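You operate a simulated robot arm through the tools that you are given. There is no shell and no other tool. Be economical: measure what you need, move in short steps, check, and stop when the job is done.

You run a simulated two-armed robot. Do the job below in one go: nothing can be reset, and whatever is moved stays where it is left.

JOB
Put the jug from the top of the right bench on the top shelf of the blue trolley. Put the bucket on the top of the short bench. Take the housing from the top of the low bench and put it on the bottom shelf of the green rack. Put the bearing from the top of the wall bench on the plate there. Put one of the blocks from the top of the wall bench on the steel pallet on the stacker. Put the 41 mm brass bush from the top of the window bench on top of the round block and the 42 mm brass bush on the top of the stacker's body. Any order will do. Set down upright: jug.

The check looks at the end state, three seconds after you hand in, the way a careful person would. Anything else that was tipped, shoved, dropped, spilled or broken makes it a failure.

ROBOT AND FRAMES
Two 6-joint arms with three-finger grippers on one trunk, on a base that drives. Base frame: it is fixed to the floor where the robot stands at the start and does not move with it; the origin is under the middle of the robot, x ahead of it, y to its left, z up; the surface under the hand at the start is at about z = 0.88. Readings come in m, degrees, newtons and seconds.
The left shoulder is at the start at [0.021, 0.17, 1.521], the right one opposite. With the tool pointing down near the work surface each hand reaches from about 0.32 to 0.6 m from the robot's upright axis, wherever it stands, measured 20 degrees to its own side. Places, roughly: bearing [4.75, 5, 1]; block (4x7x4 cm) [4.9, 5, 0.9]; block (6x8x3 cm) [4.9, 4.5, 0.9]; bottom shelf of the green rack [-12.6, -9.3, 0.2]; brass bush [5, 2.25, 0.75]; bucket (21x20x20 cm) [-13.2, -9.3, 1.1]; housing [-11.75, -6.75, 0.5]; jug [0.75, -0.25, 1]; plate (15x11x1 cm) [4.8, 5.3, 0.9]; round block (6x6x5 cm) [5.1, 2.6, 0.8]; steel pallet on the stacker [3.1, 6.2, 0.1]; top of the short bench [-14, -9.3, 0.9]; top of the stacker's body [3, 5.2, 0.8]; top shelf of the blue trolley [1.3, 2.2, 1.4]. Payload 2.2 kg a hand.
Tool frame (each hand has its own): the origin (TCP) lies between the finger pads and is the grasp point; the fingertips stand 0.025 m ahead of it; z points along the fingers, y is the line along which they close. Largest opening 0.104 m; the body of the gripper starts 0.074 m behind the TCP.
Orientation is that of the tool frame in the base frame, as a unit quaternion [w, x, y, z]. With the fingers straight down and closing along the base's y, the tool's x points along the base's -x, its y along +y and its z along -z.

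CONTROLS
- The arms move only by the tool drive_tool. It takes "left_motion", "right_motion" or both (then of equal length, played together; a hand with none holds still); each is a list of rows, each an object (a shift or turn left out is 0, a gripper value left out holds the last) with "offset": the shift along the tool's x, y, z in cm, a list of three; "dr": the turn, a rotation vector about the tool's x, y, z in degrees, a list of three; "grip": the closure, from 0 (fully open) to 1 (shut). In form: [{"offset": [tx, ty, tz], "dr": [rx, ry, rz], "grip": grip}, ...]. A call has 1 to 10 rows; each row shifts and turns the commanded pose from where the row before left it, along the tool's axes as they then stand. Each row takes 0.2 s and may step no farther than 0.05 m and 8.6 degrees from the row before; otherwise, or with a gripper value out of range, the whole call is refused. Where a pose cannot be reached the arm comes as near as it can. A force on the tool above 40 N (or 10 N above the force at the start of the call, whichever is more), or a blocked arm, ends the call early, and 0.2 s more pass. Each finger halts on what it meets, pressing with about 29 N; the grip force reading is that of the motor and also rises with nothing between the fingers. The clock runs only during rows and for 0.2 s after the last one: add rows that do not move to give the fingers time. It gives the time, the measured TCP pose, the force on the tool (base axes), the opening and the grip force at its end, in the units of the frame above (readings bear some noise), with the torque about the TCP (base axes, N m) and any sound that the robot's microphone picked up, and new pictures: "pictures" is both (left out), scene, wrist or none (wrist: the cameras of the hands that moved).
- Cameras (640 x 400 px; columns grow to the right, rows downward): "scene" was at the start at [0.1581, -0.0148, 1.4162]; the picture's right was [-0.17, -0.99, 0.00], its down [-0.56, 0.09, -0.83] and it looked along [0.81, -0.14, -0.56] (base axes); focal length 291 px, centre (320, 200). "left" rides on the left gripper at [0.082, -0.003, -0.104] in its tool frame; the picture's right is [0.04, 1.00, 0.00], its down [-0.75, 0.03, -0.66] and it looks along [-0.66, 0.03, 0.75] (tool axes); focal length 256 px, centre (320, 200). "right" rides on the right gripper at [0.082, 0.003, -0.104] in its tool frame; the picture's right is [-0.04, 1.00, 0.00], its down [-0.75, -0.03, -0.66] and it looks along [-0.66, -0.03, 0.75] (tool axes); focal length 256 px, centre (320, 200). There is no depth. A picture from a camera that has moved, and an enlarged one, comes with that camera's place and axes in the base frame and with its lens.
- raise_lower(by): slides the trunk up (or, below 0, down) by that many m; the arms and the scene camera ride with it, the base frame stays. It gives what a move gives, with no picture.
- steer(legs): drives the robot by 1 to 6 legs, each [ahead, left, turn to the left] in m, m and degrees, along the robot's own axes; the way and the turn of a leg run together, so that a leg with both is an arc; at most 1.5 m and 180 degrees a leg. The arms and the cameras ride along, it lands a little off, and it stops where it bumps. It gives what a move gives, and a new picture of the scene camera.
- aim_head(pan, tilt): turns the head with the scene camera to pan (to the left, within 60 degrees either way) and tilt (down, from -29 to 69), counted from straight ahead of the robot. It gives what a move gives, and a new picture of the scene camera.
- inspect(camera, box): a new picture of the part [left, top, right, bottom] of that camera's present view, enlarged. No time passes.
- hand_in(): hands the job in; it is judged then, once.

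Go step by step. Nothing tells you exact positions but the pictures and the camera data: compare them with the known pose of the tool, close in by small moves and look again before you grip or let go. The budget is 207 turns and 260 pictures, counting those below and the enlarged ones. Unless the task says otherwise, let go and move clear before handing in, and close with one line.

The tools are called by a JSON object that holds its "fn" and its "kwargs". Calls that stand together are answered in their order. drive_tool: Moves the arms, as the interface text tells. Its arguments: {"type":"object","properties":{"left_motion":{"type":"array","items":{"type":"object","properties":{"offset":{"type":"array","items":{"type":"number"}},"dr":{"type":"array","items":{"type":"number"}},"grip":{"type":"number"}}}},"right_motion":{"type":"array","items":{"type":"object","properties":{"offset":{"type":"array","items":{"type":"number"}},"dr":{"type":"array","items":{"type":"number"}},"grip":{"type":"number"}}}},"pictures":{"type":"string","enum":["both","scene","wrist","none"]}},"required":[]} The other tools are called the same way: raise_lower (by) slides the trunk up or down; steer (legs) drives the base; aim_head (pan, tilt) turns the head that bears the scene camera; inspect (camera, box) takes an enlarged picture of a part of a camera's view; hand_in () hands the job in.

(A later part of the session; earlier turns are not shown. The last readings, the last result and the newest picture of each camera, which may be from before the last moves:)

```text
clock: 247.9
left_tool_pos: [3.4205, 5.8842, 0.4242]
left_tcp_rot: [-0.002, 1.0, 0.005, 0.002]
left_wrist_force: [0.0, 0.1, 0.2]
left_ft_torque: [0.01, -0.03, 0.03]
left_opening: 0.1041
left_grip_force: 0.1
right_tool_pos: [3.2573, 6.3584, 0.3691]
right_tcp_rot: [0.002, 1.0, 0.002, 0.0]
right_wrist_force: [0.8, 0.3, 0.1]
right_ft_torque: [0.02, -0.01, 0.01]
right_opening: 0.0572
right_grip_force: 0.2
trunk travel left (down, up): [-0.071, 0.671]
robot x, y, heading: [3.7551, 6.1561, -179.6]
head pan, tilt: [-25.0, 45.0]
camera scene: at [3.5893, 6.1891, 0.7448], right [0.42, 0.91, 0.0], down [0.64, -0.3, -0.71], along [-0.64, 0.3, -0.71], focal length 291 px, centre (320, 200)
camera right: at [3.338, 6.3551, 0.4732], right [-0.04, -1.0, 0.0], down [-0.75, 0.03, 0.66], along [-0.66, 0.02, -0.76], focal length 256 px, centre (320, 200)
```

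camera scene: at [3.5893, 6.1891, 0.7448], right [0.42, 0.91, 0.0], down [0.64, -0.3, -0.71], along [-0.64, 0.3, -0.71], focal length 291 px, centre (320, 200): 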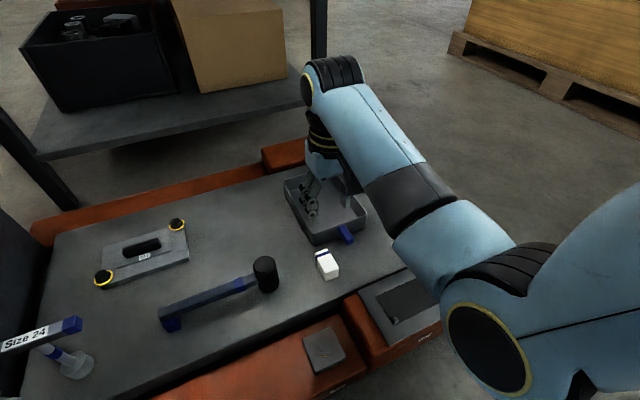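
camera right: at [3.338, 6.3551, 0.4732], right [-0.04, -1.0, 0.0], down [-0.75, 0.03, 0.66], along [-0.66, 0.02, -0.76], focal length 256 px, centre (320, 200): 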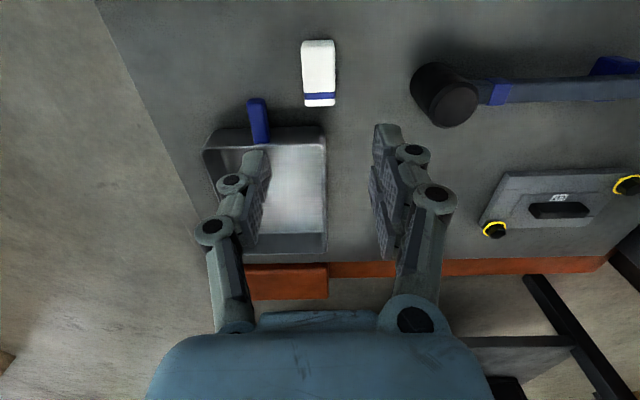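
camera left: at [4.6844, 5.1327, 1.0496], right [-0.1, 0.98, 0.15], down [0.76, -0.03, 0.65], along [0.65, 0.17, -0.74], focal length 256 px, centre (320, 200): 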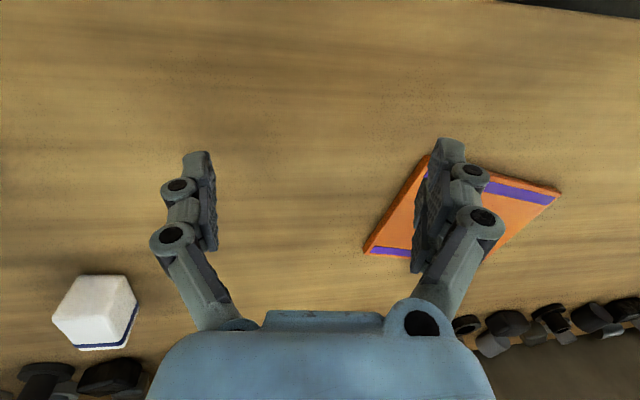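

The block is on the pallet. The remaining jobs are far to the south-west, so I'll raise the trunk, back into the aisle and look west for a route.

{"fn": "raise_lower", "kwargs": {"by": 0.64}}

{"fn": "steer", "kwargs": {"legs": [[-0.22, 0, 0], [0, 1.4, 0], [0, 1.0, 0]]}}

{"fn": "aim_head", "kwargs": {"pan": 10, "tilt": 5}}

```text
refused: 0.64 is not a number from -0.4 to 0.4
```

```text
clock: 253.4
left_tool_pos: [3.6387, 5.0561, 0.4236]
left_tcp_rot: [0.0, 1.0, 0.001, 0.003]
left_wrist_force: [0.5, 0.0, -0.6]
left_ft_torque: [0.0, -0.01, -0.01]
left_opening: 0.1039
left_grip_force: 0.0
right_tool_pos: [3.4794, 5.5414, 0.3676]
right_tcp_rot: [-0.007, 1.0, -0.009, -0.001]
right_wrist_force: [-1.9, 2.4, -0.3]
right_ft_torque: [-0.3, -0.18, -0.1]
right_opening: 0.057
right_grip_force: 0.1
trunk travel left (down, up): [-0.071, 0.671]
robot x, y, heading: [3.9817, 5.325, 180.0]
head pan, tilt: [-25.0, 45.0]
stopped in leg 2: the force on the tool passed its limit at 111 N (the readings are from after the stop); the commanded pose is now the measured one
camera scene: at [3.8095, 5.36, 0.7447], right [0.43, 0.9, 0.0], down [0.64, -0.3, -0.71], along [-0.64, 0.3, -0.71], focal length 291 px, centre (320, 200)
```

scene: 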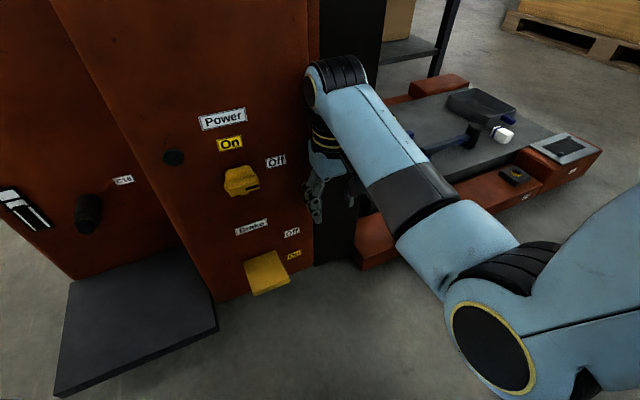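

```text
clock: 254.5
left_tool_pos: [3.6389, 5.0566, 0.4229]
left_tcp_rot: [-0.001, 1.0, 0.0, 0.002]
left_wrist_force: [0.0, -0.2, 0.3]
left_ft_torque: [-0.01, 0.02, -0.03]
left_opening: 0.1042
left_grip_force: 0.1
right_tool_pos: [3.4791, 5.5398, 0.3675]
right_tcp_rot: [-0.007, 1.0, -0.008, -0.001]
right_wrist_force: [-1.6, 6.7, -0.4]
right_ft_torque: [-0.77, -0.26, -0.26]
right_opening: 0.0571
right_grip_force: 0.0
trunk travel left (down, up): [-0.071, 0.671]
robot x, y, heading: [3.9818, 5.3275, 179.9]
head pan, tilt: [10.0, 5.0]
camera scene: at [3.7926, 5.3103, 0.8077], right [-0.17, 0.99, 0.0], down [0.09, 0.01, -1.0], along [-0.98, -0.17, -0.09], focal length 291 px, centre (320, 200)
```

scene: 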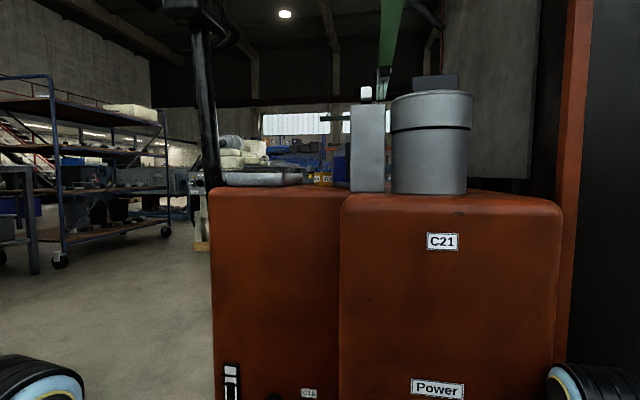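

The raise was refused (limit 0.4), and the low right hand bumped the stacker. I'll step back off it, raise the trunk in two goes, and check the stacker's top.

{"fn": "steer", "kwargs": {"legs": [[0, -0.1, 0], [-0.12, 0, 0]]}}

{"fn": "raise_lower", "kwargs": {"by": 0.4}}

{"fn": "raise_lower", "kwargs": {"by": 0.25}}

{"fn": "aim_head", "kwargs": {"pan": 10, "tilt": 30}}

```text
clock: 256.5
left_tool_pos: [3.7576, 5.1559, 0.4228]
left_tcp_rot: [-0.001, 1.0, -0.001, 0.003]
left_wrist_force: [-0.3, 0.3, 0.0]
left_ft_torque: [0.0, 0.0, 0.02]
left_opening: 0.104
left_grip_force: 0.1
right_tool_pos: [3.5994, 5.6405, 0.3675]
right_tcp_rot: [-0.007, 1.0, -0.01, -0.001]
right_wrist_force: [0.2, -0.6, -0.7]
right_ft_torque: [0.03, -0.02, -0.01]
right_opening: 0.0575
right_grip_force: 0.0
trunk travel left (down, up): [-0.071, 0.671]
robot x, y, heading: [4.1011, 5.424, 179.5]
head pan, tilt: [10.0, 5.0]
camera scene: at [3.9115, 5.4093, 0.8078], right [-0.17, 0.99, 0.0], down [0.09, 0.01, -1.0], along [-0.98, -0.17, -0.09], focal length 291 px, centre (320, 200)
```

scene: 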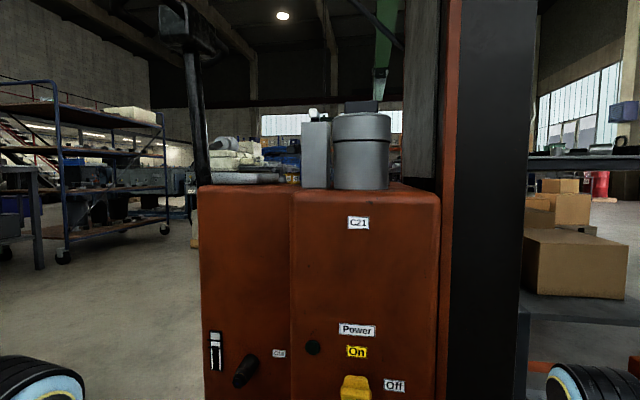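

```text
clock: 260.3
left_tool_pos: [3.7569, 5.156, 0.8225]
left_tcp_rot: [-0.001, 1.0, -0.001, 0.003]
left_wrist_force: [-1.3, 0.3, 0.4]
left_ft_torque: [0.0, 0.01, 0.05]
left_opening: 0.104
left_grip_force: 0.1
right_tool_pos: [3.5978, 5.6407, 0.7666]
right_tcp_rot: [-0.007, 1.0, -0.01, 0.0]
right_wrist_force: [-0.2, 0.4, 0.0]
right_ft_torque: [-0.01, 0.01, -0.02]
right_opening: 0.0572
right_grip_force: 0.1
trunk travel left (down, up): [-0.471, 0.271]
robot x, y, heading: [4.097, 5.426, 179.4]
head pan, tilt: [10.0, 5.0]
```

```text
clock: 262.9
left_tool_pos: [3.756, 5.1565, 1.0743]
left_tcp_rot: [0.0, 1.0, -0.001, 0.003]
left_wrist_force: [0.7, -0.4, -0.2]
left_ft_torque: [0.05, 0.0, 0.01]
left_opening: 0.1039
left_grip_force: 0.0
right_tool_pos: [3.5984, 5.6411, 1.0163]
right_tcp_rot: [-0.007, 1.0, -0.009, -0.001]
right_wrist_force: [0.2, -0.5, -0.3]
right_ft_torque: [0.0, 0.02, 0.02]
right_opening: 0.0574
right_grip_force: 0.0
trunk travel left (down, up): [-0.721, 0.021]
robot x, y, heading: [4.1031, 5.4258, 179.8]
head pan, tilt: [10.0, 5.0]
```

```text
clock: 263.8
left_tool_pos: [3.7553, 5.1563, 1.072]
left_tcp_rot: [-0.001, 1.0, -0.001, 0.002]
left_wrist_force: [-0.2, -0.4, -0.1]
left_ft_torque: [0.01, -0.03, 0.03]
left_opening: 0.1041
left_grip_force: 0.2
right_tool_pos: [3.5997, 5.6393, 1.0167]
right_tcp_rot: [-0.007, 1.0, -0.009, -0.001]
right_wrist_force: [0.7, 0.6, -0.9]
right_ft_torque: [0.01, -0.01, 0.02]
right_opening: 0.0571
right_grip_force: 0.0
trunk travel left (down, up): [-0.721, 0.021]
robot x, y, heading: [4.1002, 5.4255, 179.6]
head pan, tilt: [10.0, 30.0]
camera scene: at [3.9394, 5.4094, 1.431], right [-0.17, 0.99, 0.0], down [0.49, 0.08, -0.87], along [-0.85, -0.14, -0.5], focal length 291 px, centre (320, 200)
```

scene: 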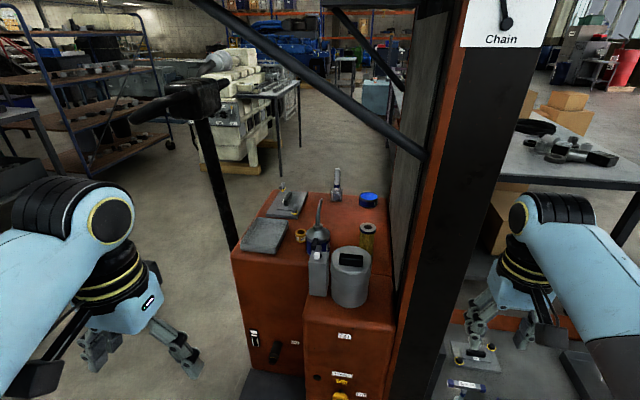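

The bush and everything on the stacker still stand. I'll drive south past the tiller and then west along the aisle between the engine and the tables.

{"fn": "steer", "kwargs": {"legs": [[0, 1.45, 0], [1.5, 0, 0], [1.2, -0.7, 0], [1.4, -0.1, 0]]}}

{"fn": "aim_head", "kwargs": {"pan": 15, "tilt": 12}}

```text
clock: 290.9
left_tool_pos: [-0.3191, 4.5799, 1.0733]
left_tcp_rot: [-0.002, 1.0, -0.011, 0.003]
left_wrist_force: [0.7, 0.1, -0.3]
left_ft_torque: [0.0, -0.01, -0.02]
left_opening: 0.1038
left_grip_force: 0.1
right_tool_pos: [-0.4695, 5.0658, 1.0177]
right_tcp_rot: [-0.008, 1.0, -0.02, 0.0]
right_wrist_force: [0.4, -1.2, 0.5]
right_ft_torque: [0.01, 0.02, 0.0]
right_opening: 0.0572
right_grip_force: 0.0
trunk travel left (down, up): [-0.721, 0.021]
robot x, y, heading: [0.0229, 4.8415, 178.5]
head pan, tilt: [10.0, 30.0]
camera scene: at [-0.1327, 4.8297, 1.4309], right [-0.15, 0.99, 0.0], down [0.49, 0.07, -0.87], along [-0.86, -0.13, -0.5], focal length 291 px, centre (320, 200)
```

scene: 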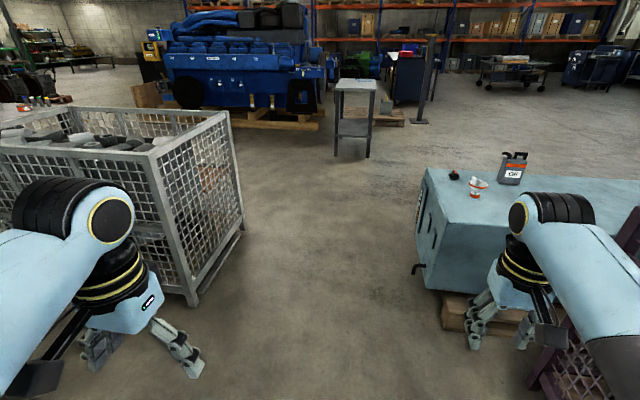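

```text
clock: 291.8
left_tool_pos: [-0.3208, 4.5795, 1.0732]
left_tcp_rot: [-0.001, 1.0, -0.01, 0.002]
left_wrist_force: [-0.2, 0.3, -0.1]
left_ft_torque: [0.02, 0.02, 0.0]
left_opening: 0.104
left_grip_force: 0.0
right_tool_pos: [-0.4696, 5.0653, 1.0178]
right_tcp_rot: [-0.008, 1.0, -0.02, -0.001]
right_wrist_force: [0.0, 0.2, 0.9]
right_ft_torque: [-0.05, 0.0, -0.01]
right_opening: 0.057
right_grip_force: 0.1
trunk travel left (down, up): [-0.721, 0.021]
robot x, y, heading: [0.0255, 4.8401, 178.2]
head pan, tilt: [15.0, 12.0]
camera scene: at [-0.1336, 4.8213, 1.46], right [-0.23, 0.97, 0.0], down [0.2, 0.05, -0.98], along [-0.95, -0.23, -0.21], focal length 291 px, centre (320, 200)
```

scene: 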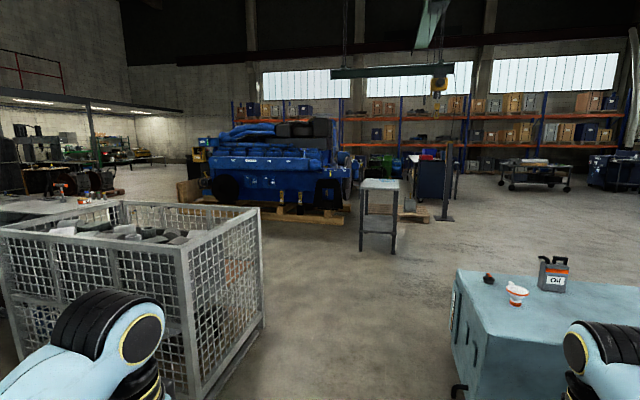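

Gap between the mesh container and the light-blue cabinet is y≈3.9–5.35. I'll go through its middle to x≈−2.9 and turn to the south-west for a look.

{"fn": "steer", "kwargs": {"legs": [[1.3, 0.24, 0], [1.5, 0.05, 0], [0, 0, 52]]}}

{"fn": "aim_head", "kwargs": {"pan": 5, "tilt": 12}}

```text
refused: leg 2 is longer than a leg can be; nothing moved
```

```text
clock: 292.5
left_tool_pos: [-0.3198, 4.5791, 1.0743]
left_tcp_rot: [-0.001, 1.0, -0.01, 0.003]
left_wrist_force: [-0.1, -0.9, -0.3]
left_ft_torque: [0.0, 0.01, -0.01]
left_opening: 0.104
left_grip_force: 0.0
right_tool_pos: [-0.4678, 5.0676, 1.0179]
right_tcp_rot: [-0.007, 1.0, -0.02, -0.001]
right_wrist_force: [0.5, 0.1, 0.4]
right_ft_torque: [0.01, -0.02, 0.01]
right_opening: 0.0571
right_grip_force: 0.0
trunk travel left (down, up): [-0.721, 0.021]
robot x, y, heading: [0.0285, 4.8422, 178.6]
head pan, tilt: [5.0, 12.0]
camera scene: at [-0.1362, 4.8373, 1.46], right [-0.06, 1.0, 0.0], down [0.21, 0.01, -0.98], along [-0.98, -0.06, -0.21], focal length 291 px, centre (320, 200)
```

scene: 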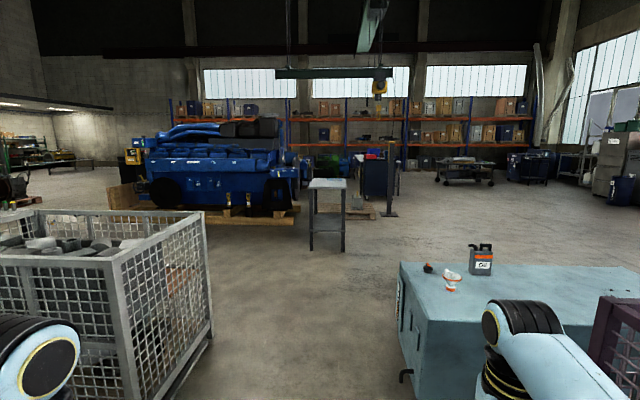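

{"fn": "steer", "kwargs": {"legs": [[1.3, 0.24, 0], [1.48, 0.05, 0], [0, 0, 52]]}}

```text
clock: 308.5
left_tool_pos: [-2.7559, 4.1465, 1.074]
left_tcp_rot: [-0.002, 0.893, 0.451, 0.002]
left_wrist_force: [0.4, 0.3, -0.2]
left_ft_torque: [0.01, -0.03, -0.02]
left_opening: 0.1042
left_grip_force: 0.1
right_tool_pos: [-3.2401, 4.3073, 1.0171]
right_tcp_rot: [-0.007, 0.897, 0.442, -0.004]
right_wrist_force: [-1.0, -0.7, -0.3]
right_ft_torque: [-0.01, -0.01, 0.02]
right_opening: 0.0575
right_grip_force: 0.1
trunk travel left (down, up): [-0.721, 0.021]
robot x, y, heading: [-2.7678, 4.58, -126.5]
head pan, tilt: [5.0, 12.0]
camera scene: at [-2.8603, 4.4452, 1.46], right [-0.85, 0.53, 0.0], down [0.11, 0.18, -0.98], along [-0.51, -0.83, -0.21], focal length 291 px, centre (320, 200)
```

scene: 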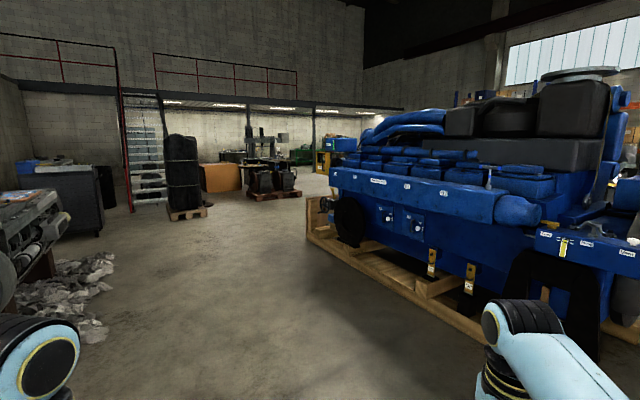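

Open floor leads south-west past the blue engine. I'll drive along its east side to about (−4.1, 0.2) and look again.

{"fn": "steer", "kwargs": {"legs": [[1.373, 0.313, 0], [1.373, 0.313, 0], [0.783, 0.455, 0], [0.783, 0.455, 0]]}}

```text
clock: 330.7
left_tool_pos: [-4.2179, -0.1765, 1.0718]
left_tcp_rot: [-0.001, 0.899, 0.439, 0.002]
left_wrist_force: [-0.7, -0.8, 0.0]
left_ft_torque: [0.02, -0.01, 0.01]
left_opening: 0.1043
left_grip_force: 0.1
right_tool_pos: [-4.6971, -0.0031, 1.0172]
right_tcp_rot: [-0.006, 0.903, 0.429, -0.004]
right_wrist_force: [-0.5, -0.1, 0.4]
right_ft_torque: [0.04, 0.02, -0.01]
right_opening: 0.0572
right_grip_force: 0.0
trunk travel left (down, up): [-0.721, 0.021]
robot x, y, heading: [-4.2231, 0.2565, -128.2]
head pan, tilt: [5.0, 12.0]
camera scene: at [-4.3136, 0.1253, 1.46], right [-0.84, 0.55, 0.0], down [0.11, 0.17, -0.98], along [-0.54, -0.82, -0.21], focal length 291 px, centre (320, 200)
```

scene: 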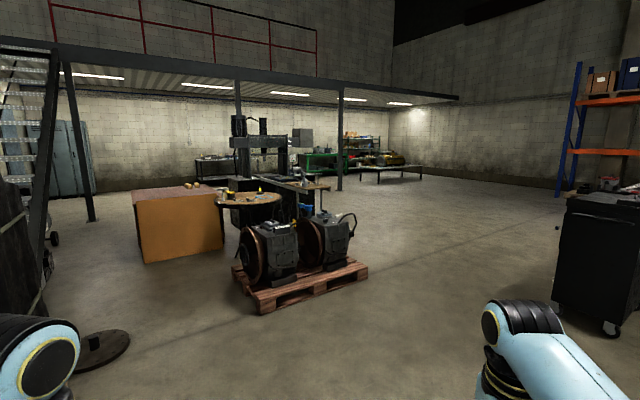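

The low bench should be near column 390 under the mezzanine. I'll pass between the wooden pallet and the black cabinet, then head on toward it.

{"fn": "steer", "kwargs": {"legs": [[0, 0, -19.5], [1.5, 0, 0], [1.5, 0, 0], [0, 0, 16], [1.5, 0, 0], [1.4, 0, 0]]}}

```text
clock: 360.9
left_tool_pos: [-8.7947, -3.8833, 1.0725]
left_tcp_rot: [-0.002, 0.914, 0.406, 0.002]
left_wrist_force: [0.6, 0.5, -0.6]
left_ft_torque: [-0.01, -0.02, -0.03]
left_opening: 0.104
left_grip_force: 0.0
right_tool_pos: [-9.2599, -3.6771, 1.0171]
right_tcp_rot: [-0.006, 0.918, 0.397, -0.004]
right_wrist_force: [0.5, -0.6, 0.2]
right_ft_torque: [0.05, -0.02, 0.01]
right_opening: 0.0571
right_grip_force: 0.1
trunk travel left (down, up): [-0.721, 0.021]
robot x, y, heading: [-8.762, -3.4505, -132.6]
head pan, tilt: [5.0, 12.0]
camera scene: at [-8.8685, -3.5759, 1.46], right [-0.79, 0.61, 0.0], down [0.13, 0.17, -0.98], along [-0.59, -0.78, -0.21], focal length 291 px, centre (320, 200)
```

scene: 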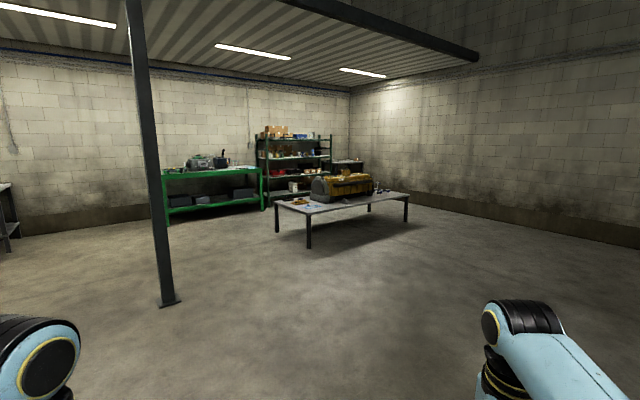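

The low bench is ahead (x −13…−11, y −7.5…−6.6), with the green rack behind it. I'll zoom in on its top to identify the housing.

{"fn": "inspect", "kwargs": {"camera": "scene", "box": [250, 120, 420, 230]}}

```text
3.64 times, centred on (335, 175) of scene
camera zoom: at [-8.8685, -3.5759, 1.46], right [-0.79, 0.61, 0.0], down [0.13, 0.17, -0.98], along [-0.59, -0.78, -0.21], focal length 1060 px, centre (266, 291)
```

zoom: 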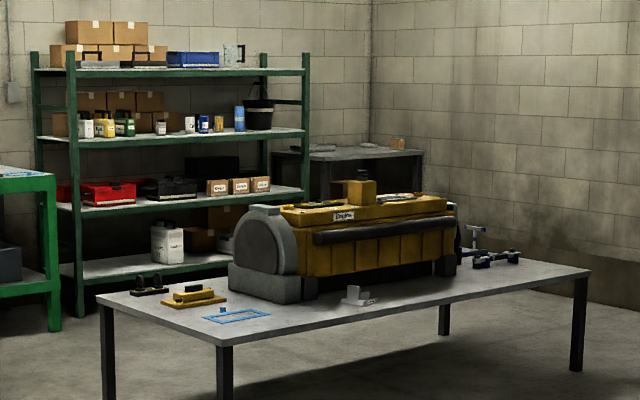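

The white bracket-like part on the front edge at about (−11.65, −6.65) must be the housing. The bucket is on the rack's second shelf from the top, and the short bench is to the right of the rack. I'll drive up to the low bench from the north.

{"fn": "steer", "kwargs": {"legs": [[1.15, -0.187, 0], [1.15, -0.187, 0], [1.14, -0.187, 0], [0, 0, 42.6]]}}

{"fn": "aim_head", "kwargs": {"pan": -5, "tilt": 40}}

```text
clock: 379.7
left_tool_pos: [-11.2295, -5.9373, 1.0725]
left_tcp_rot: [-0.002, 0.708, 0.706, 0.001]
left_wrist_force: [-0.5, -0.3, -0.6]
left_ft_torque: [-0.02, 0.02, 0.01]
left_opening: 0.104
left_grip_force: 0.1
right_tool_pos: [-11.7126, -6.094, 1.0181]
right_tcp_rot: [-0.005, 0.715, 0.699, -0.005]
right_wrist_force: [-0.1, -1.1, 0.5]
right_ft_torque: [0.0, -0.02, 0.01]
right_opening: 0.0571
right_grip_force: 0.1
trunk travel left (down, up): [-0.721, 0.021]
robot x, y, heading: [-11.4995, -5.5931, -90.2]
head pan, tilt: [5.0, 12.0]
camera scene: at [-11.4892, -5.758, 1.46], right [-1.0, -0.08, 0.0], down [-0.02, 0.21, -0.98], along [0.08, -0.98, -0.21], focal length 291 px, centre (320, 200)
```

scene: 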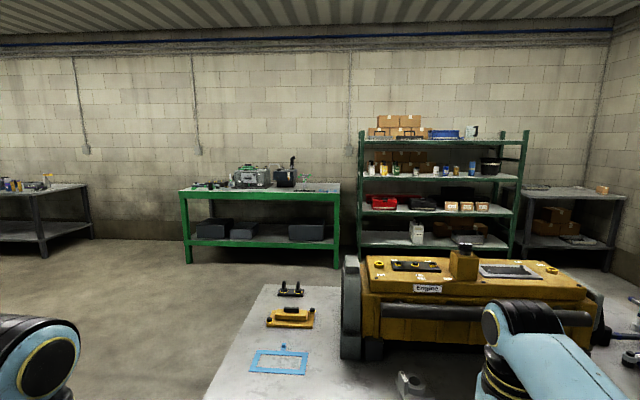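

```text
clock: 380.7
left_tool_pos: [-11.2301, -5.9366, 1.0732]
left_tcp_rot: [-0.003, 0.708, 0.706, 0.001]
left_wrist_force: [-0.7, 0.9, 1.0]
left_ft_torque: [-0.02, 0.01, 0.02]
left_opening: 0.1041
left_grip_force: 0.0
right_tool_pos: [-11.7141, -6.0939, 1.0179]
right_tcp_rot: [-0.004, 0.716, 0.699, -0.006]
right_wrist_force: [-0.6, -0.1, -0.4]
right_ft_torque: [0.02, 0.05, -0.02]
right_opening: 0.0571
right_grip_force: 0.0
trunk travel left (down, up): [-0.721, 0.021]
robot x, y, heading: [-11.4989, -5.5948, -90.4]
head pan, tilt: [-5.0, 40.0]
camera scene: at [-11.5048, -5.7498, 1.4156], right [-1.0, 0.1, 0.0], down [0.06, 0.64, -0.77], along [-0.07, -0.76, -0.64], focal length 291 px, centre (320, 200)
```

scene: 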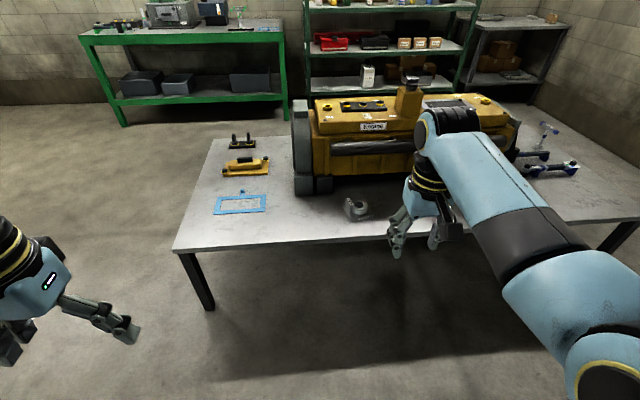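

{"fn": "inspect", "kwargs": {"camera": "scene", "box": [310, 175, 430, 250]}}

```text
5.33 times, centred on (370, 212) of scene
camera zoom: at [-11.5048, -5.7498, 1.4156], right [-1.0, 0.1, 0.0], down [0.06, 0.64, -0.77], along [-0.07, -0.76, -0.64], focal length 1554 px, centre (53, 133)
```

zoom: 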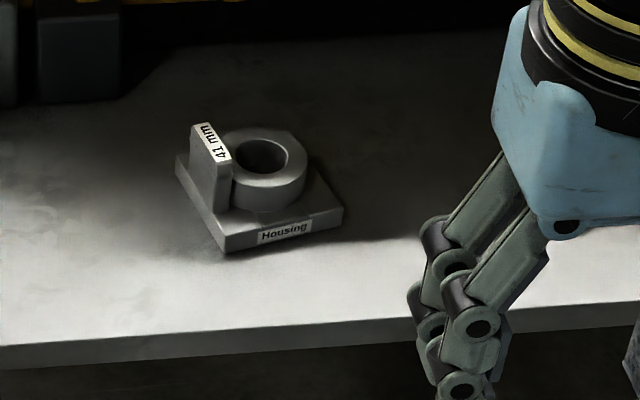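

The housing is a base plate with a round boss and an upright fin, turned about 20°. Since it must go under a shelf, I'll grip across fin and boss with the hand pitched about 45°. First I'll yaw and pitch the right hand here.

{"fn": "drive_tool", "kwargs": {"right_motion": [{"dr": [0, 0, -7], "grip": 0}, {"dr": [0, 0, -7]}, {"dr": [0, 0, -7]}, {"dr": [0, -8.5, 0]}, {"dr": [0, -8.5, 0]}, {"dr": [0, -8.5, 0]}, {"dr": [0, -8.5, 0]}, {"dr": [0, -8.5, 0]}, {"offset": [0, 0, 0]}], "pictures": "none"}}

{"fn": "raise_lower", "kwargs": {"by": -0.36}}

{"fn": "steer", "kwargs": {"legs": [[0.36, 0, 0]]}}

{"fn": "inspect", "kwargs": {"camera": "right", "box": [0, 0, 640, 400]}}

```text
clock: 382.7
left_tool_pos: [-11.2289, -5.9372, 1.0728]
left_tcp_rot: [-0.003, 0.708, 0.706, 0.001]
left_wrist_force: [0.8, -0.1, -1.0]
left_ft_torque: [-0.01, 0.02, 0.02]
left_opening: 0.1041
left_grip_force: 0.0
right_tool_pos: [-11.7149, -6.0937, 1.0184]
right_tcp_rot: [0.292, 0.535, 0.764, -0.213]
right_wrist_force: [-0.1, -0.3, 0.6]
right_ft_torque: [0.0, -0.03, 0.02]
right_opening: 0.1038
right_grip_force: 0.0
trunk travel left (down, up): [-0.721, 0.021]
robot x, y, heading: [-11.4966, -5.5949, -90.5]
head pan, tilt: [-5.0, 40.0]
```

```text
clock: 386.2
left_tool_pos: [-11.229, -5.938, 0.7128]
left_tcp_rot: [-0.003, 0.709, 0.706, 0.002]
left_wrist_force: [1.0, 0.6, -0.1]
left_ft_torque: [0.03, 0.05, 0.0]
left_opening: 0.1041
left_grip_force: 0.1
right_tool_pos: [-11.7134, -6.0932, 0.6583]
right_tcp_rot: [0.292, 0.534, 0.764, -0.213]
right_wrist_force: [-0.4, 0.7, 0.5]
right_ft_torque: [-0.01, 0.03, -0.04]
right_opening: 0.104
right_grip_force: 0.1
trunk travel left (down, up): [-0.361, 0.381]
robot x, y, heading: [-11.4986, -5.5939, -90.9]
head pan, tilt: [-5.0, 40.0]
```

```text
clock: 388.5
left_tool_pos: [-11.2341, -6.3014, 0.7119]
left_tcp_rot: [-0.002, 0.709, 0.706, 0.002]
left_wrist_force: [0.6, 0.4, -0.8]
left_ft_torque: [0.03, 0.01, 0.01]
left_opening: 0.104
left_grip_force: 0.0
right_tool_pos: [-11.7169, -6.4591, 0.6571]
right_tcp_rot: [0.291, 0.535, 0.764, -0.213]
right_wrist_force: [0.4, -0.8, -0.8]
right_ft_torque: [-0.03, 0.0, -0.03]
right_opening: 0.1038
right_grip_force: 0.0
trunk travel left (down, up): [-0.361, 0.381]
robot x, y, heading: [-11.4973, -5.9599, -90.7]
head pan, tilt: [-5.0, 40.0]
camera scene: at [-11.5086, -6.1203, 1.0506], right [-1.0, 0.1, 0.0], down [0.06, 0.64, -0.77], along [-0.07, -0.76, -0.64], focal length 291 px, centre (320, 200)
```

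scene: 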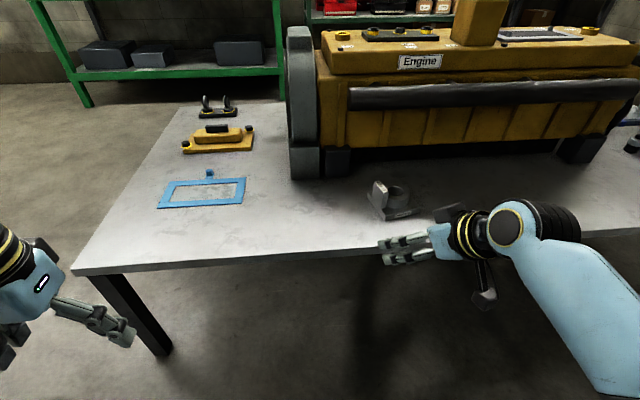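

```text
1.00 times, centred on (320, 200) of right (not enlarged: the box is as wide or as high as the picture)
camera zoom: at [-11.7588, -6.3349, 0.6801], right [0.95, 0.31, 0.01], down [0.02, -0.12, 0.99], along [0.31, -0.94, -0.12], focal length 256 px, centre (320, 200)
```

zoom: 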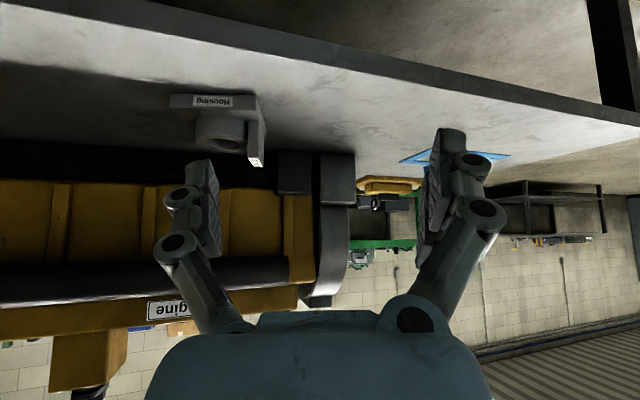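

The hand is aligned with the housing. I'll zoom to measure fin and boss widths.

{"fn": "inspect", "kwargs": {"camera": "right", "box": [150, 75, 290, 180]}}

```text
3.81 times, centred on (220, 128) of right
camera zoom: at [-11.7588, -6.3349, 0.6801], right [0.95, 0.31, 0.01], down [0.02, -0.12, 0.99], along [0.31, -0.94, -0.12], focal length 975 px, centre (701, 476)
```

zoom: 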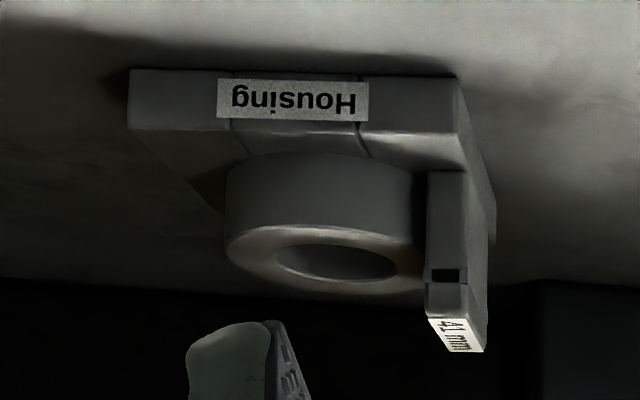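

Fin plus boss together are about 101 mm wide, too tight, so I'll grip the boss alone (77 mm) with the hand pitched and coming from the west, along the bench front. I'll back off, yaw the hand 35° more, and turn the base.

{"fn": "steer", "kwargs": {"legs": [[-0.45, 0, 0], [0, 0, 30.5]]}}

{"fn": "drive_tool", "kwargs": {"right_motion": [{"dr": [-5.1, 0, -4.8], "offset": [-0.6, 0, -0.6]}, {"dr": [-5.1, 0, -4.8], "offset": [-0.6, 0, -0.6]}, {"dr": [-5.1, 0, -4.8], "offset": [-0.6, 0, -0.6]}, {"dr": [-5.1, 0, -4.8], "offset": [-0.6, 0, -0.6]}, {"dr": [-5.1, 0, -4.8], "offset": [-0.6, 0, -0.6]}, {"offset": [0, 0, 0]}], "pictures": "none"}}

```text
clock: 392.6
left_tool_pos: [-11.094, -5.6801, 0.7129]
left_tcp_rot: [-0.003, 0.498, 0.867, 0.001]
left_wrist_force: [0.0, -0.4, -1.5]
left_ft_torque: [0.0, 0.02, 0.02]
left_opening: 0.1039
left_grip_force: 0.1
right_tool_pos: [-11.4306, -6.0609, 0.657]
right_tcp_rot: [0.337, 0.315, 0.878, -0.128]
right_wrist_force: [-0.2, -0.8, -0.7]
right_ft_torque: [0.02, 0.04, -0.01]
right_opening: 0.104
right_grip_force: 0.1
trunk travel left (down, up): [-0.361, 0.381]
robot x, y, heading: [-11.4945, -5.5165, -59.7]
head pan, tilt: [-5.0, 40.0]
camera scene: at [-11.4228, -5.6634, 1.0507], right [-0.91, -0.42, 0.0], down [-0.27, 0.58, -0.77], along [0.32, -0.69, -0.64], focal length 291 px, centre (320, 200)
```

scene: 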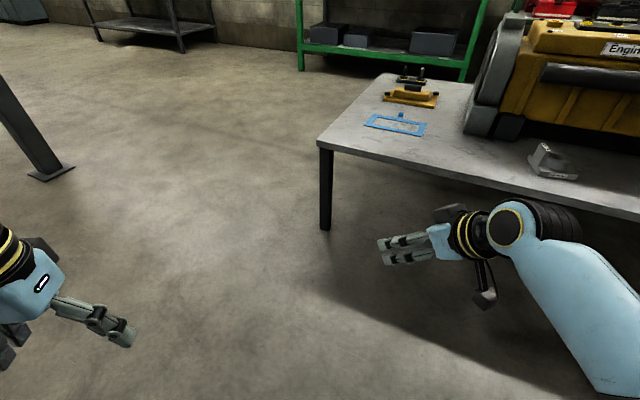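

```text
clock: 394.0
left_tool_pos: [-11.0931, -5.6802, 0.713]
left_tcp_rot: [-0.003, 0.497, 0.868, 0.0]
left_wrist_force: [0.7, 0.0, 0.2]
left_ft_torque: [0.0, -0.01, 0.0]
left_opening: 0.1042
left_grip_force: 0.1
right_tool_pos: [-11.4284, -6.0607, 0.6998]
right_tcp_rot: [0.364, 0.045, 0.931, 0.0]
right_wrist_force: [0.7, 0.3, -0.2]
right_ft_torque: [0.04, 0.0, 0.02]
right_opening: 0.1039
right_grip_force: 0.0
trunk travel left (down, up): [-0.361, 0.381]
robot x, y, heading: [-11.4936, -5.5228, -60.1]
head pan, tilt: [-5.0, 40.0]
```

The hand now points east at 48° pitch. I'll shift west first, then forward, ending just west of and above the housing.

{"fn": "steer", "kwargs": {"legs": [[0, -0.747, 0], [0.32, 0, 0]]}}

{"fn": "inspect", "kwargs": {"camera": "right", "box": [0, 0, 640, 400]}}

```text
clock: 399.9
left_tool_pos: [-11.5759, -6.3336, 0.7123]
left_tcp_rot: [-0.003, 0.495, 0.869, 0.001]
left_wrist_force: [-0.7, 0.1, 0.3]
left_ft_torque: [0.07, 0.03, 0.03]
left_opening: 0.1039
left_grip_force: 0.1
right_tool_pos: [-11.909, -6.7177, 0.7004]
right_tcp_rot: [0.364, 0.042, 0.93, 0.002]
right_wrist_force: [0.1, 0.3, 0.1]
right_ft_torque: [0.0, -0.02, 0.01]
right_opening: 0.1037
right_grip_force: 0.0
trunk travel left (down, up): [-0.361, 0.381]
robot x, y, heading: [-11.9821, -6.1767, -59.7]
head pan, tilt: [-5.0, 40.0]
camera scene: at [-11.9045, -6.3203, 1.0506], right [-0.9, -0.43, 0.0], down [-0.27, 0.58, -0.77], along [0.33, -0.69, -0.64], focal length 291 px, centre (320, 200)
```

scene: 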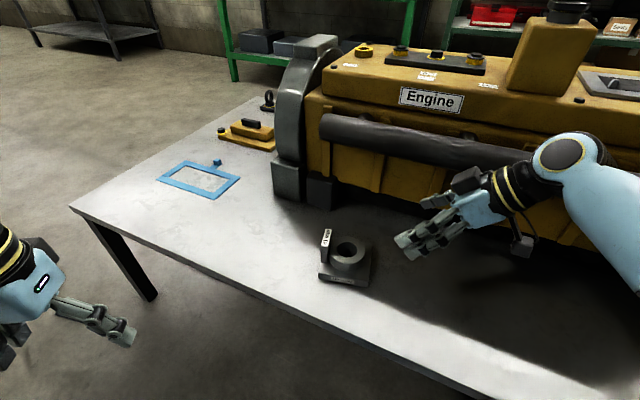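

```text
1.00 times, centred on (320, 200) of right (not enlarged: the box is as wide or as high as the picture)
camera zoom: at [-12.0391, -6.7058, 0.7224], right [0.11, 0.99, 0.06], down [0.1, -0.07, 0.99], along [0.99, -0.1, -0.11], focal length 256 px, centre (320, 200)
```

zoom: 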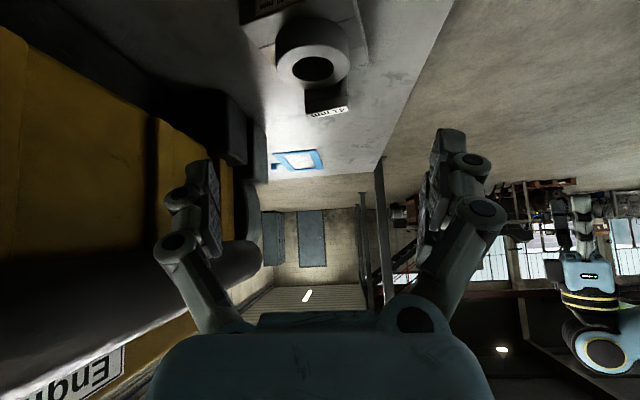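

The boss is right ahead, 9 mm off laterally; its centre is at (−11.782, −6.732). I'll align and advance 12 cm.

{"fn": "drive_tool", "kwargs": {"right_motion": [{"offset": [0.7, -0.55, 1]}, {"offset": [0.7, -0.55, 2]}, {"offset": [0, 0, 3]}, {"offset": [0, 0, 3]}, {"offset": [0, 0, 3]}, {"offset": [0, 0, 0]}], "pictures": "wrist"}}

```text
clock: 401.2
left_tool_pos: [-11.5749, -6.334, 0.7125]
left_tcp_rot: [-0.004, 0.495, 0.869, 0.0]
left_wrist_force: [-0.7, -0.2, -0.6]
left_ft_torque: [0.01, 0.0, 0.02]
left_opening: 0.1039
left_grip_force: 0.1
right_tool_pos: [-11.8386, -6.7311, 0.6035]
right_tcp_rot: [0.364, 0.042, 0.931, 0.002]
right_wrist_force: [-0.5, -0.9, 0.2]
right_ft_torque: [-0.02, 0.05, -0.01]
right_opening: 0.1038
right_grip_force: 0.1
trunk travel left (down, up): [-0.361, 0.381]
robot x, y, heading: [-11.9787, -6.1768, -59.8]
head pan, tilt: [-5.0, 40.0]
camera right: at [-11.9693, -6.7184, 0.6244], right [0.11, 0.99, 0.06], down [0.1, -0.07, 0.99], along [0.99, -0.1, -0.11], focal length 256 px, centre (320, 200)
```

right: 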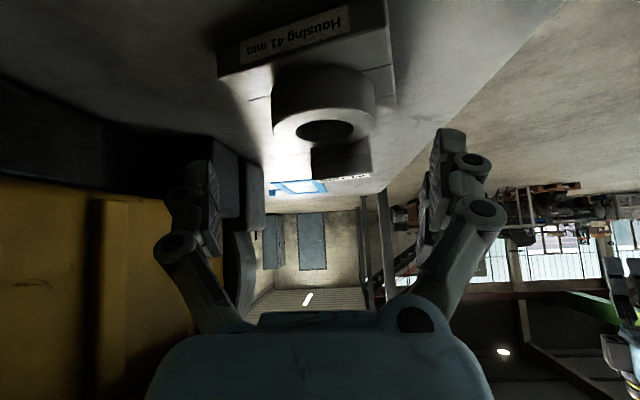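

Centred within 2 mm. I'll advance the remaining 6.2 cm slowly and close.

{"fn": "drive_tool", "kwargs": {"right_motion": [{"offset": [0, 0.2, 1.6]}, {"offset": [0, 0, 1.6]}, {"offset": [0, 0, 1.5]}, {"offset": [0, 0, 1.5]}, {"offset": [0, 0, 0]}, {"grip": 0.2}, {"grip": 0.5}, {"grip": 1}, {"grip": 1}], "pictures": "both"}}

```text
clock: 403.2
left_tool_pos: [-11.5753, -6.3333, 0.7145]
left_tcp_rot: [-0.003, 0.495, 0.869, 0.0]
left_wrist_force: [-0.2, -0.3, 0.1]
left_ft_torque: [-0.01, 0.01, 0.0]
left_opening: 0.104
left_grip_force: 0.0
right_tool_pos: [-11.7979, -6.7303, 0.5562]
right_tcp_rot: [0.364, 0.043, 0.931, 0.002]
right_wrist_force: [-0.3, 1.1, 0.4]
right_ft_torque: [0.23, -0.11, 0.19]
right_opening: 0.0709
right_grip_force: 29.6
trunk travel left (down, up): [-0.361, 0.381]
robot x, y, heading: [-11.9784, -6.1791, -59.6]
head pan, tilt: [-5.0, 40.0]
camera scene: at [-11.9047, -6.3198, 1.0507], right [-0.9, -0.43, 0.0], down [-0.27, 0.58, -0.77], along [0.33, -0.69, -0.64], focal length 291 px, centre (320, 200)
camera right: at [-11.9279, -6.7182, 0.578], right [0.11, 0.99, 0.06], down [0.1, -0.07, 0.99], along [0.99, -0.1, -0.11], focal length 256 px, centre (320, 200)
```

scene: 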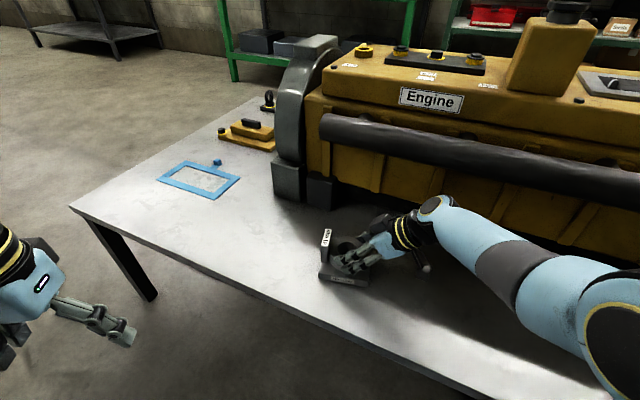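
right: 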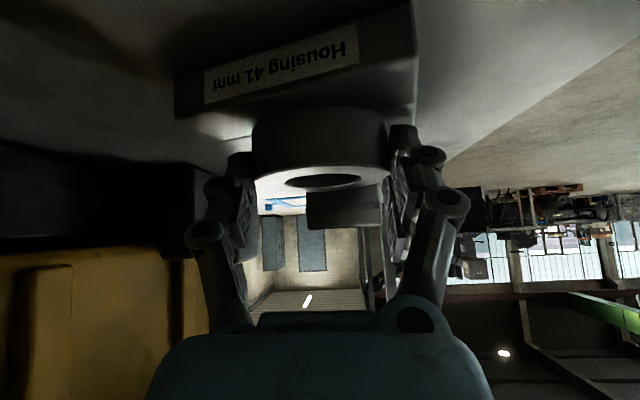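

The boss is gripped at 71 mm. I'll lift 3 cm and check weight and level.

{"fn": "drive_tool", "kwargs": {"right_motion": [{"offset": [-0.34, 0, -0.37]}, {"offset": [-0.68, 0, -0.73]}, {"offset": [-1.0, 0, -1.1]}, {"offset": [0, 0, 0]}], "pictures": "wrist"}}

```text
clock: 404.2
left_tool_pos: [-11.5753, -6.3342, 0.7128]
left_tcp_rot: [-0.003, 0.496, 0.868, 0.001]
left_wrist_force: [0.3, 0.2, -0.4]
left_ft_torque: [-0.02, 0.02, -0.03]
left_opening: 0.1042
left_grip_force: 0.1
right_tool_pos: [-11.7969, -6.7315, 0.5863]
right_tcp_rot: [0.363, 0.043, 0.931, 0.002]
right_wrist_force: [-0.1, 0.3, -8.8]
right_ft_torque: [-0.01, 0.29, 0.0]
right_opening: 0.066
right_grip_force: 28.5
trunk travel left (down, up): [-0.361, 0.381]
robot x, y, heading: [-11.9795, -6.1776, -59.5]
head pan, tilt: [-5.0, 40.0]
camera right: at [-11.9268, -6.7194, 0.6079], right [0.11, 0.99, 0.06], down [0.11, -0.07, 0.99], along [0.99, -0.1, -0.11], focal length 256 px, centre (320, 200)
```

right: 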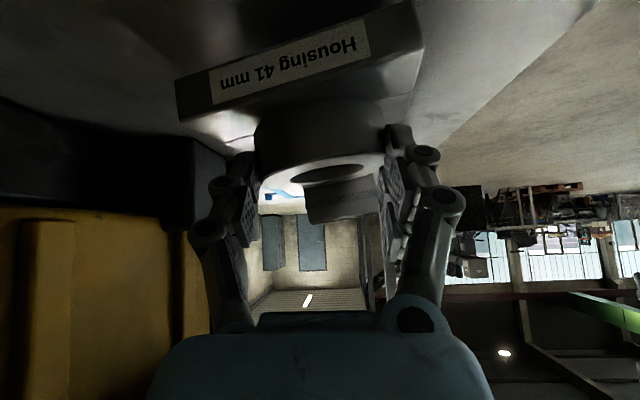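

It holds (about 0.9 kg) but the grip closed to 66 mm, so the pads are off the boss's diameter. I'll set it back, open, move 1.1 cm farther in and regrip.

{"fn": "drive_tool", "kwargs": {"right_motion": [{"offset": [1.0, 0, 1.1]}, {"offset": [0.68, 0, 0.73]}, {"offset": [0.3, 0, 0.33]}, {"offset": [0, 0, 0]}, {"grip": 0.15}, {"grip": 0}, {"offset": [-0.4, 0, 0.37]}, {"offset": [-0.4, 0, 0.37]}, {"offset": [0, 0, 0]}], "pictures": "wrist"}}

```text
clock: 406.2
left_tool_pos: [-11.576, -6.3344, 0.7117]
left_tcp_rot: [-0.003, 0.496, 0.869, 0.0]
left_wrist_force: [-0.1, -0.4, -0.1]
left_ft_torque: [0.01, 0.01, -0.04]
left_opening: 0.104
left_grip_force: 0.1
right_tool_pos: [-11.7853, -6.7314, 0.5571]
right_tcp_rot: [0.363, 0.043, 0.931, 0.002]
right_wrist_force: [-0.3, -0.5, 0.6]
right_ft_torque: [0.01, 0.03, -0.01]
right_opening: 0.1037
right_grip_force: 0.1
trunk travel left (down, up): [-0.361, 0.381]
robot x, y, heading: [-11.9802, -6.1757, -59.3]
head pan, tilt: [-5.0, 40.0]
camera right: at [-11.9159, -6.7188, 0.5791], right [0.11, 0.99, 0.06], down [0.1, -0.07, 0.99], along [0.99, -0.1, -0.11], focal length 256 px, centre (320, 200)
```

right: 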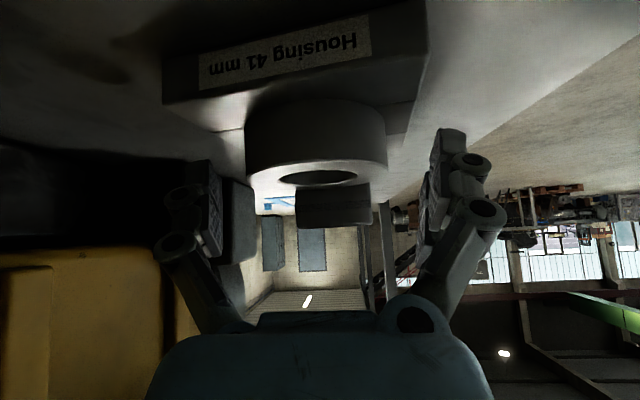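

The boss is 77 mm wide, so its centre lies about 1 cm farther than I assumed. I'll go 0.8 cm farther in and close.

{"fn": "drive_tool", "kwargs": {"right_motion": [{"offset": [-0.58, 0, 0.54]}, {"offset": [0, 0, 0]}, {"grip": 0.15}, {"grip": 0.3}, {"grip": 1}, {"grip": 1}, {"grip": 1}], "pictures": "none"}}

{"fn": "drive_tool", "kwargs": {"right_motion": [{"offset": [-0.34, 0, -0.37]}, {"offset": [-0.68, 0, -0.73]}, {"offset": [-1.0, 0, -1.1]}, {"offset": [0, 0, 0]}], "pictures": "wrist"}}

```text
clock: 407.9
left_tool_pos: [-11.5752, -6.3351, 0.7129]
left_tcp_rot: [-0.002, 0.496, 0.868, 0.0]
left_wrist_force: [-0.6, -0.1, -0.3]
left_ft_torque: [0.0, 0.03, -0.01]
left_opening: 0.1041
left_grip_force: 0.2
right_tool_pos: [-11.7774, -6.7317, 0.5586]
right_tcp_rot: [0.365, 0.043, 0.93, 0.002]
right_wrist_force: [-4.2, -2.9, 4.8]
right_ft_torque: [0.68, -0.39, 0.14]
right_opening: 0.0712
right_grip_force: 29.2
trunk travel left (down, up): [-0.361, 0.381]
robot x, y, heading: [-11.9778, -6.1745, -59.9]
head pan, tilt: [-5.0, 40.0]
```

```text
clock: 408.9
left_tool_pos: [-11.5762, -6.3352, 0.7126]
left_tcp_rot: [-0.003, 0.495, 0.869, 0.001]
left_wrist_force: [0.0, -0.6, 0.4]
left_ft_torque: [0.02, 0.0, -0.01]
left_opening: 0.1042
left_grip_force: 0.0
right_tool_pos: [-11.7784, -6.7341, 0.5866]
right_tcp_rot: [0.363, 0.044, 0.931, 0.002]
right_wrist_force: [0.3, 0.8, -8.4]
right_ft_torque: [-0.01, 0.14, -0.01]
right_opening: 0.0659
right_grip_force: 28.6
trunk travel left (down, up): [-0.361, 0.381]
robot x, y, heading: [-11.9804, -6.1737, -59.2]
head pan, tilt: [-5.0, 40.0]
camera right: at [-11.9086, -6.7217, 0.6084], right [0.11, 0.99, 0.06], down [0.11, -0.07, 0.99], along [0.99, -0.1, -0.11], focal length 256 px, centre (320, 200)
```

right: 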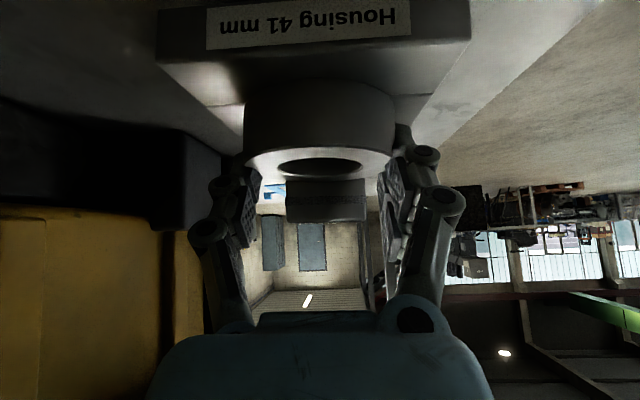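

Now the housing sits square in the grip. I'll raise it, back off the bench, and go around the bench's east end into the aisle before the rack.

{"fn": "raise_lower", "kwargs": {"by": 0.1}}

{"fn": "steer", "kwargs": {"legs": [[-0.5, 0, 0], [0.5, 0.87, 0], [0.5, 0.87, 0], [1.1, -0.65, 0], [1.1, -0.65, 0], [0, 0, -30]]}}

{"fn": "aim_head", "kwargs": {"pan": -50, "tilt": 30}}

```text
clock: 410.2
left_tool_pos: [-11.5744, -6.3345, 0.8124]
left_tcp_rot: [-0.004, 0.495, 0.869, 0.002]
left_wrist_force: [0.1, -0.1, 0.3]
left_ft_torque: [0.0, -0.01, 0.03]
left_opening: 0.1041
left_grip_force: 0.0
right_tool_pos: [-11.7784, -6.7331, 0.6864]
right_tcp_rot: [0.363, 0.043, 0.931, 0.003]
right_wrist_force: [0.2, 0.3, -9.1]
right_ft_torque: [0.0, 0.12, 0.02]
right_opening: 0.0664
right_grip_force: 29.4
trunk travel left (down, up): [-0.461, 0.281]
robot x, y, heading: [-11.979, -6.1765, -59.7]
head pan, tilt: [-5.0, 40.0]
```

```text
clock: 434.2
left_tool_pos: [-9.9299, -8.4252, 0.8128]
left_tcp_rot: [-0.002, 0.511, 0.86, 0.0]
left_wrist_force: [-0.2, -0.5, -1.0]
left_ft_torque: [0.01, -0.02, 0.0]
left_opening: 0.1042
left_grip_force: 0.0
right_tool_pos: [-10.1458, -8.8053, 0.6772]
right_tcp_rot: [0.36, 0.062, 0.931, 0.005]
right_wrist_force: [0.4, 0.1, -8.3]
right_ft_torque: [-0.03, 0.11, -0.02]
right_opening: 0.0655
right_grip_force: 28.9
trunk travel left (down, up): [-0.461, 0.281]
robot x, y, heading: [-10.3278, -8.2528, -61.7]
head pan, tilt: [-5.0, 40.0]
stopped in leg 5: the robot was blocked; the commanded pose is now the measured one
camera scene: at [-10.2591, -8.3965, 1.1534], right [-0.92, -0.39, 0.0], down [-0.25, 0.59, -0.77], along [0.3, -0.7, -0.64], focal length 291 px, centre (320, 200)
```

scene: 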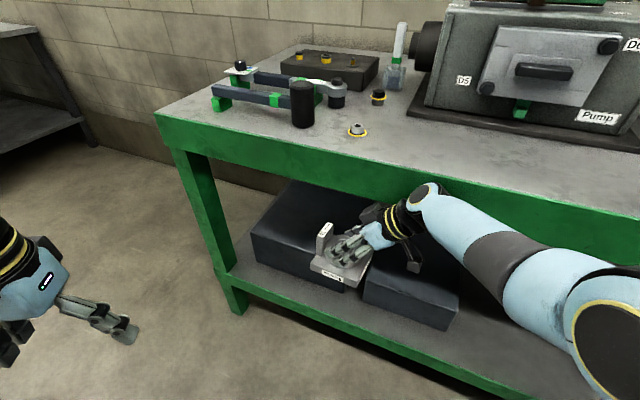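

```text
clock: 435.3
left_tool_pos: [-9.9296, -8.4262, 0.8126]
left_tcp_rot: [-0.003, 0.512, 0.859, 0.001]
left_wrist_force: [0.7, -0.1, 0.1]
left_ft_torque: [0.02, 0.05, 0.02]
left_opening: 0.1041
left_grip_force: 0.1
right_tool_pos: [-10.1452, -8.805, 0.6787]
right_tcp_rot: [0.361, 0.06, 0.93, 0.006]
right_wrist_force: [0.6, 1.1, -9.3]
right_ft_torque: [-0.01, 0.16, -0.01]
right_opening: 0.0658
right_grip_force: 29.1
trunk travel left (down, up): [-0.461, 0.281]
robot x, y, heading: [-10.3289, -8.255, -61.7]
head pan, tilt: [-50.0, 30.0]
camera scene: at [-10.3262, -8.4022, 1.1687], right [-0.93, 0.37, 0.0], down [0.18, 0.47, -0.87], along [-0.32, -0.8, -0.5], focal length 291 px, centre (320, 200)
```

scene: 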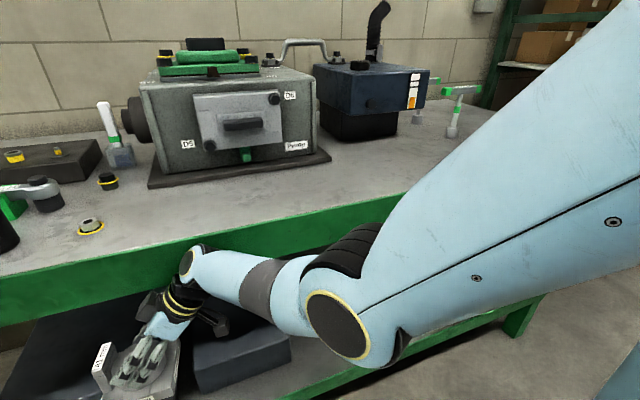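

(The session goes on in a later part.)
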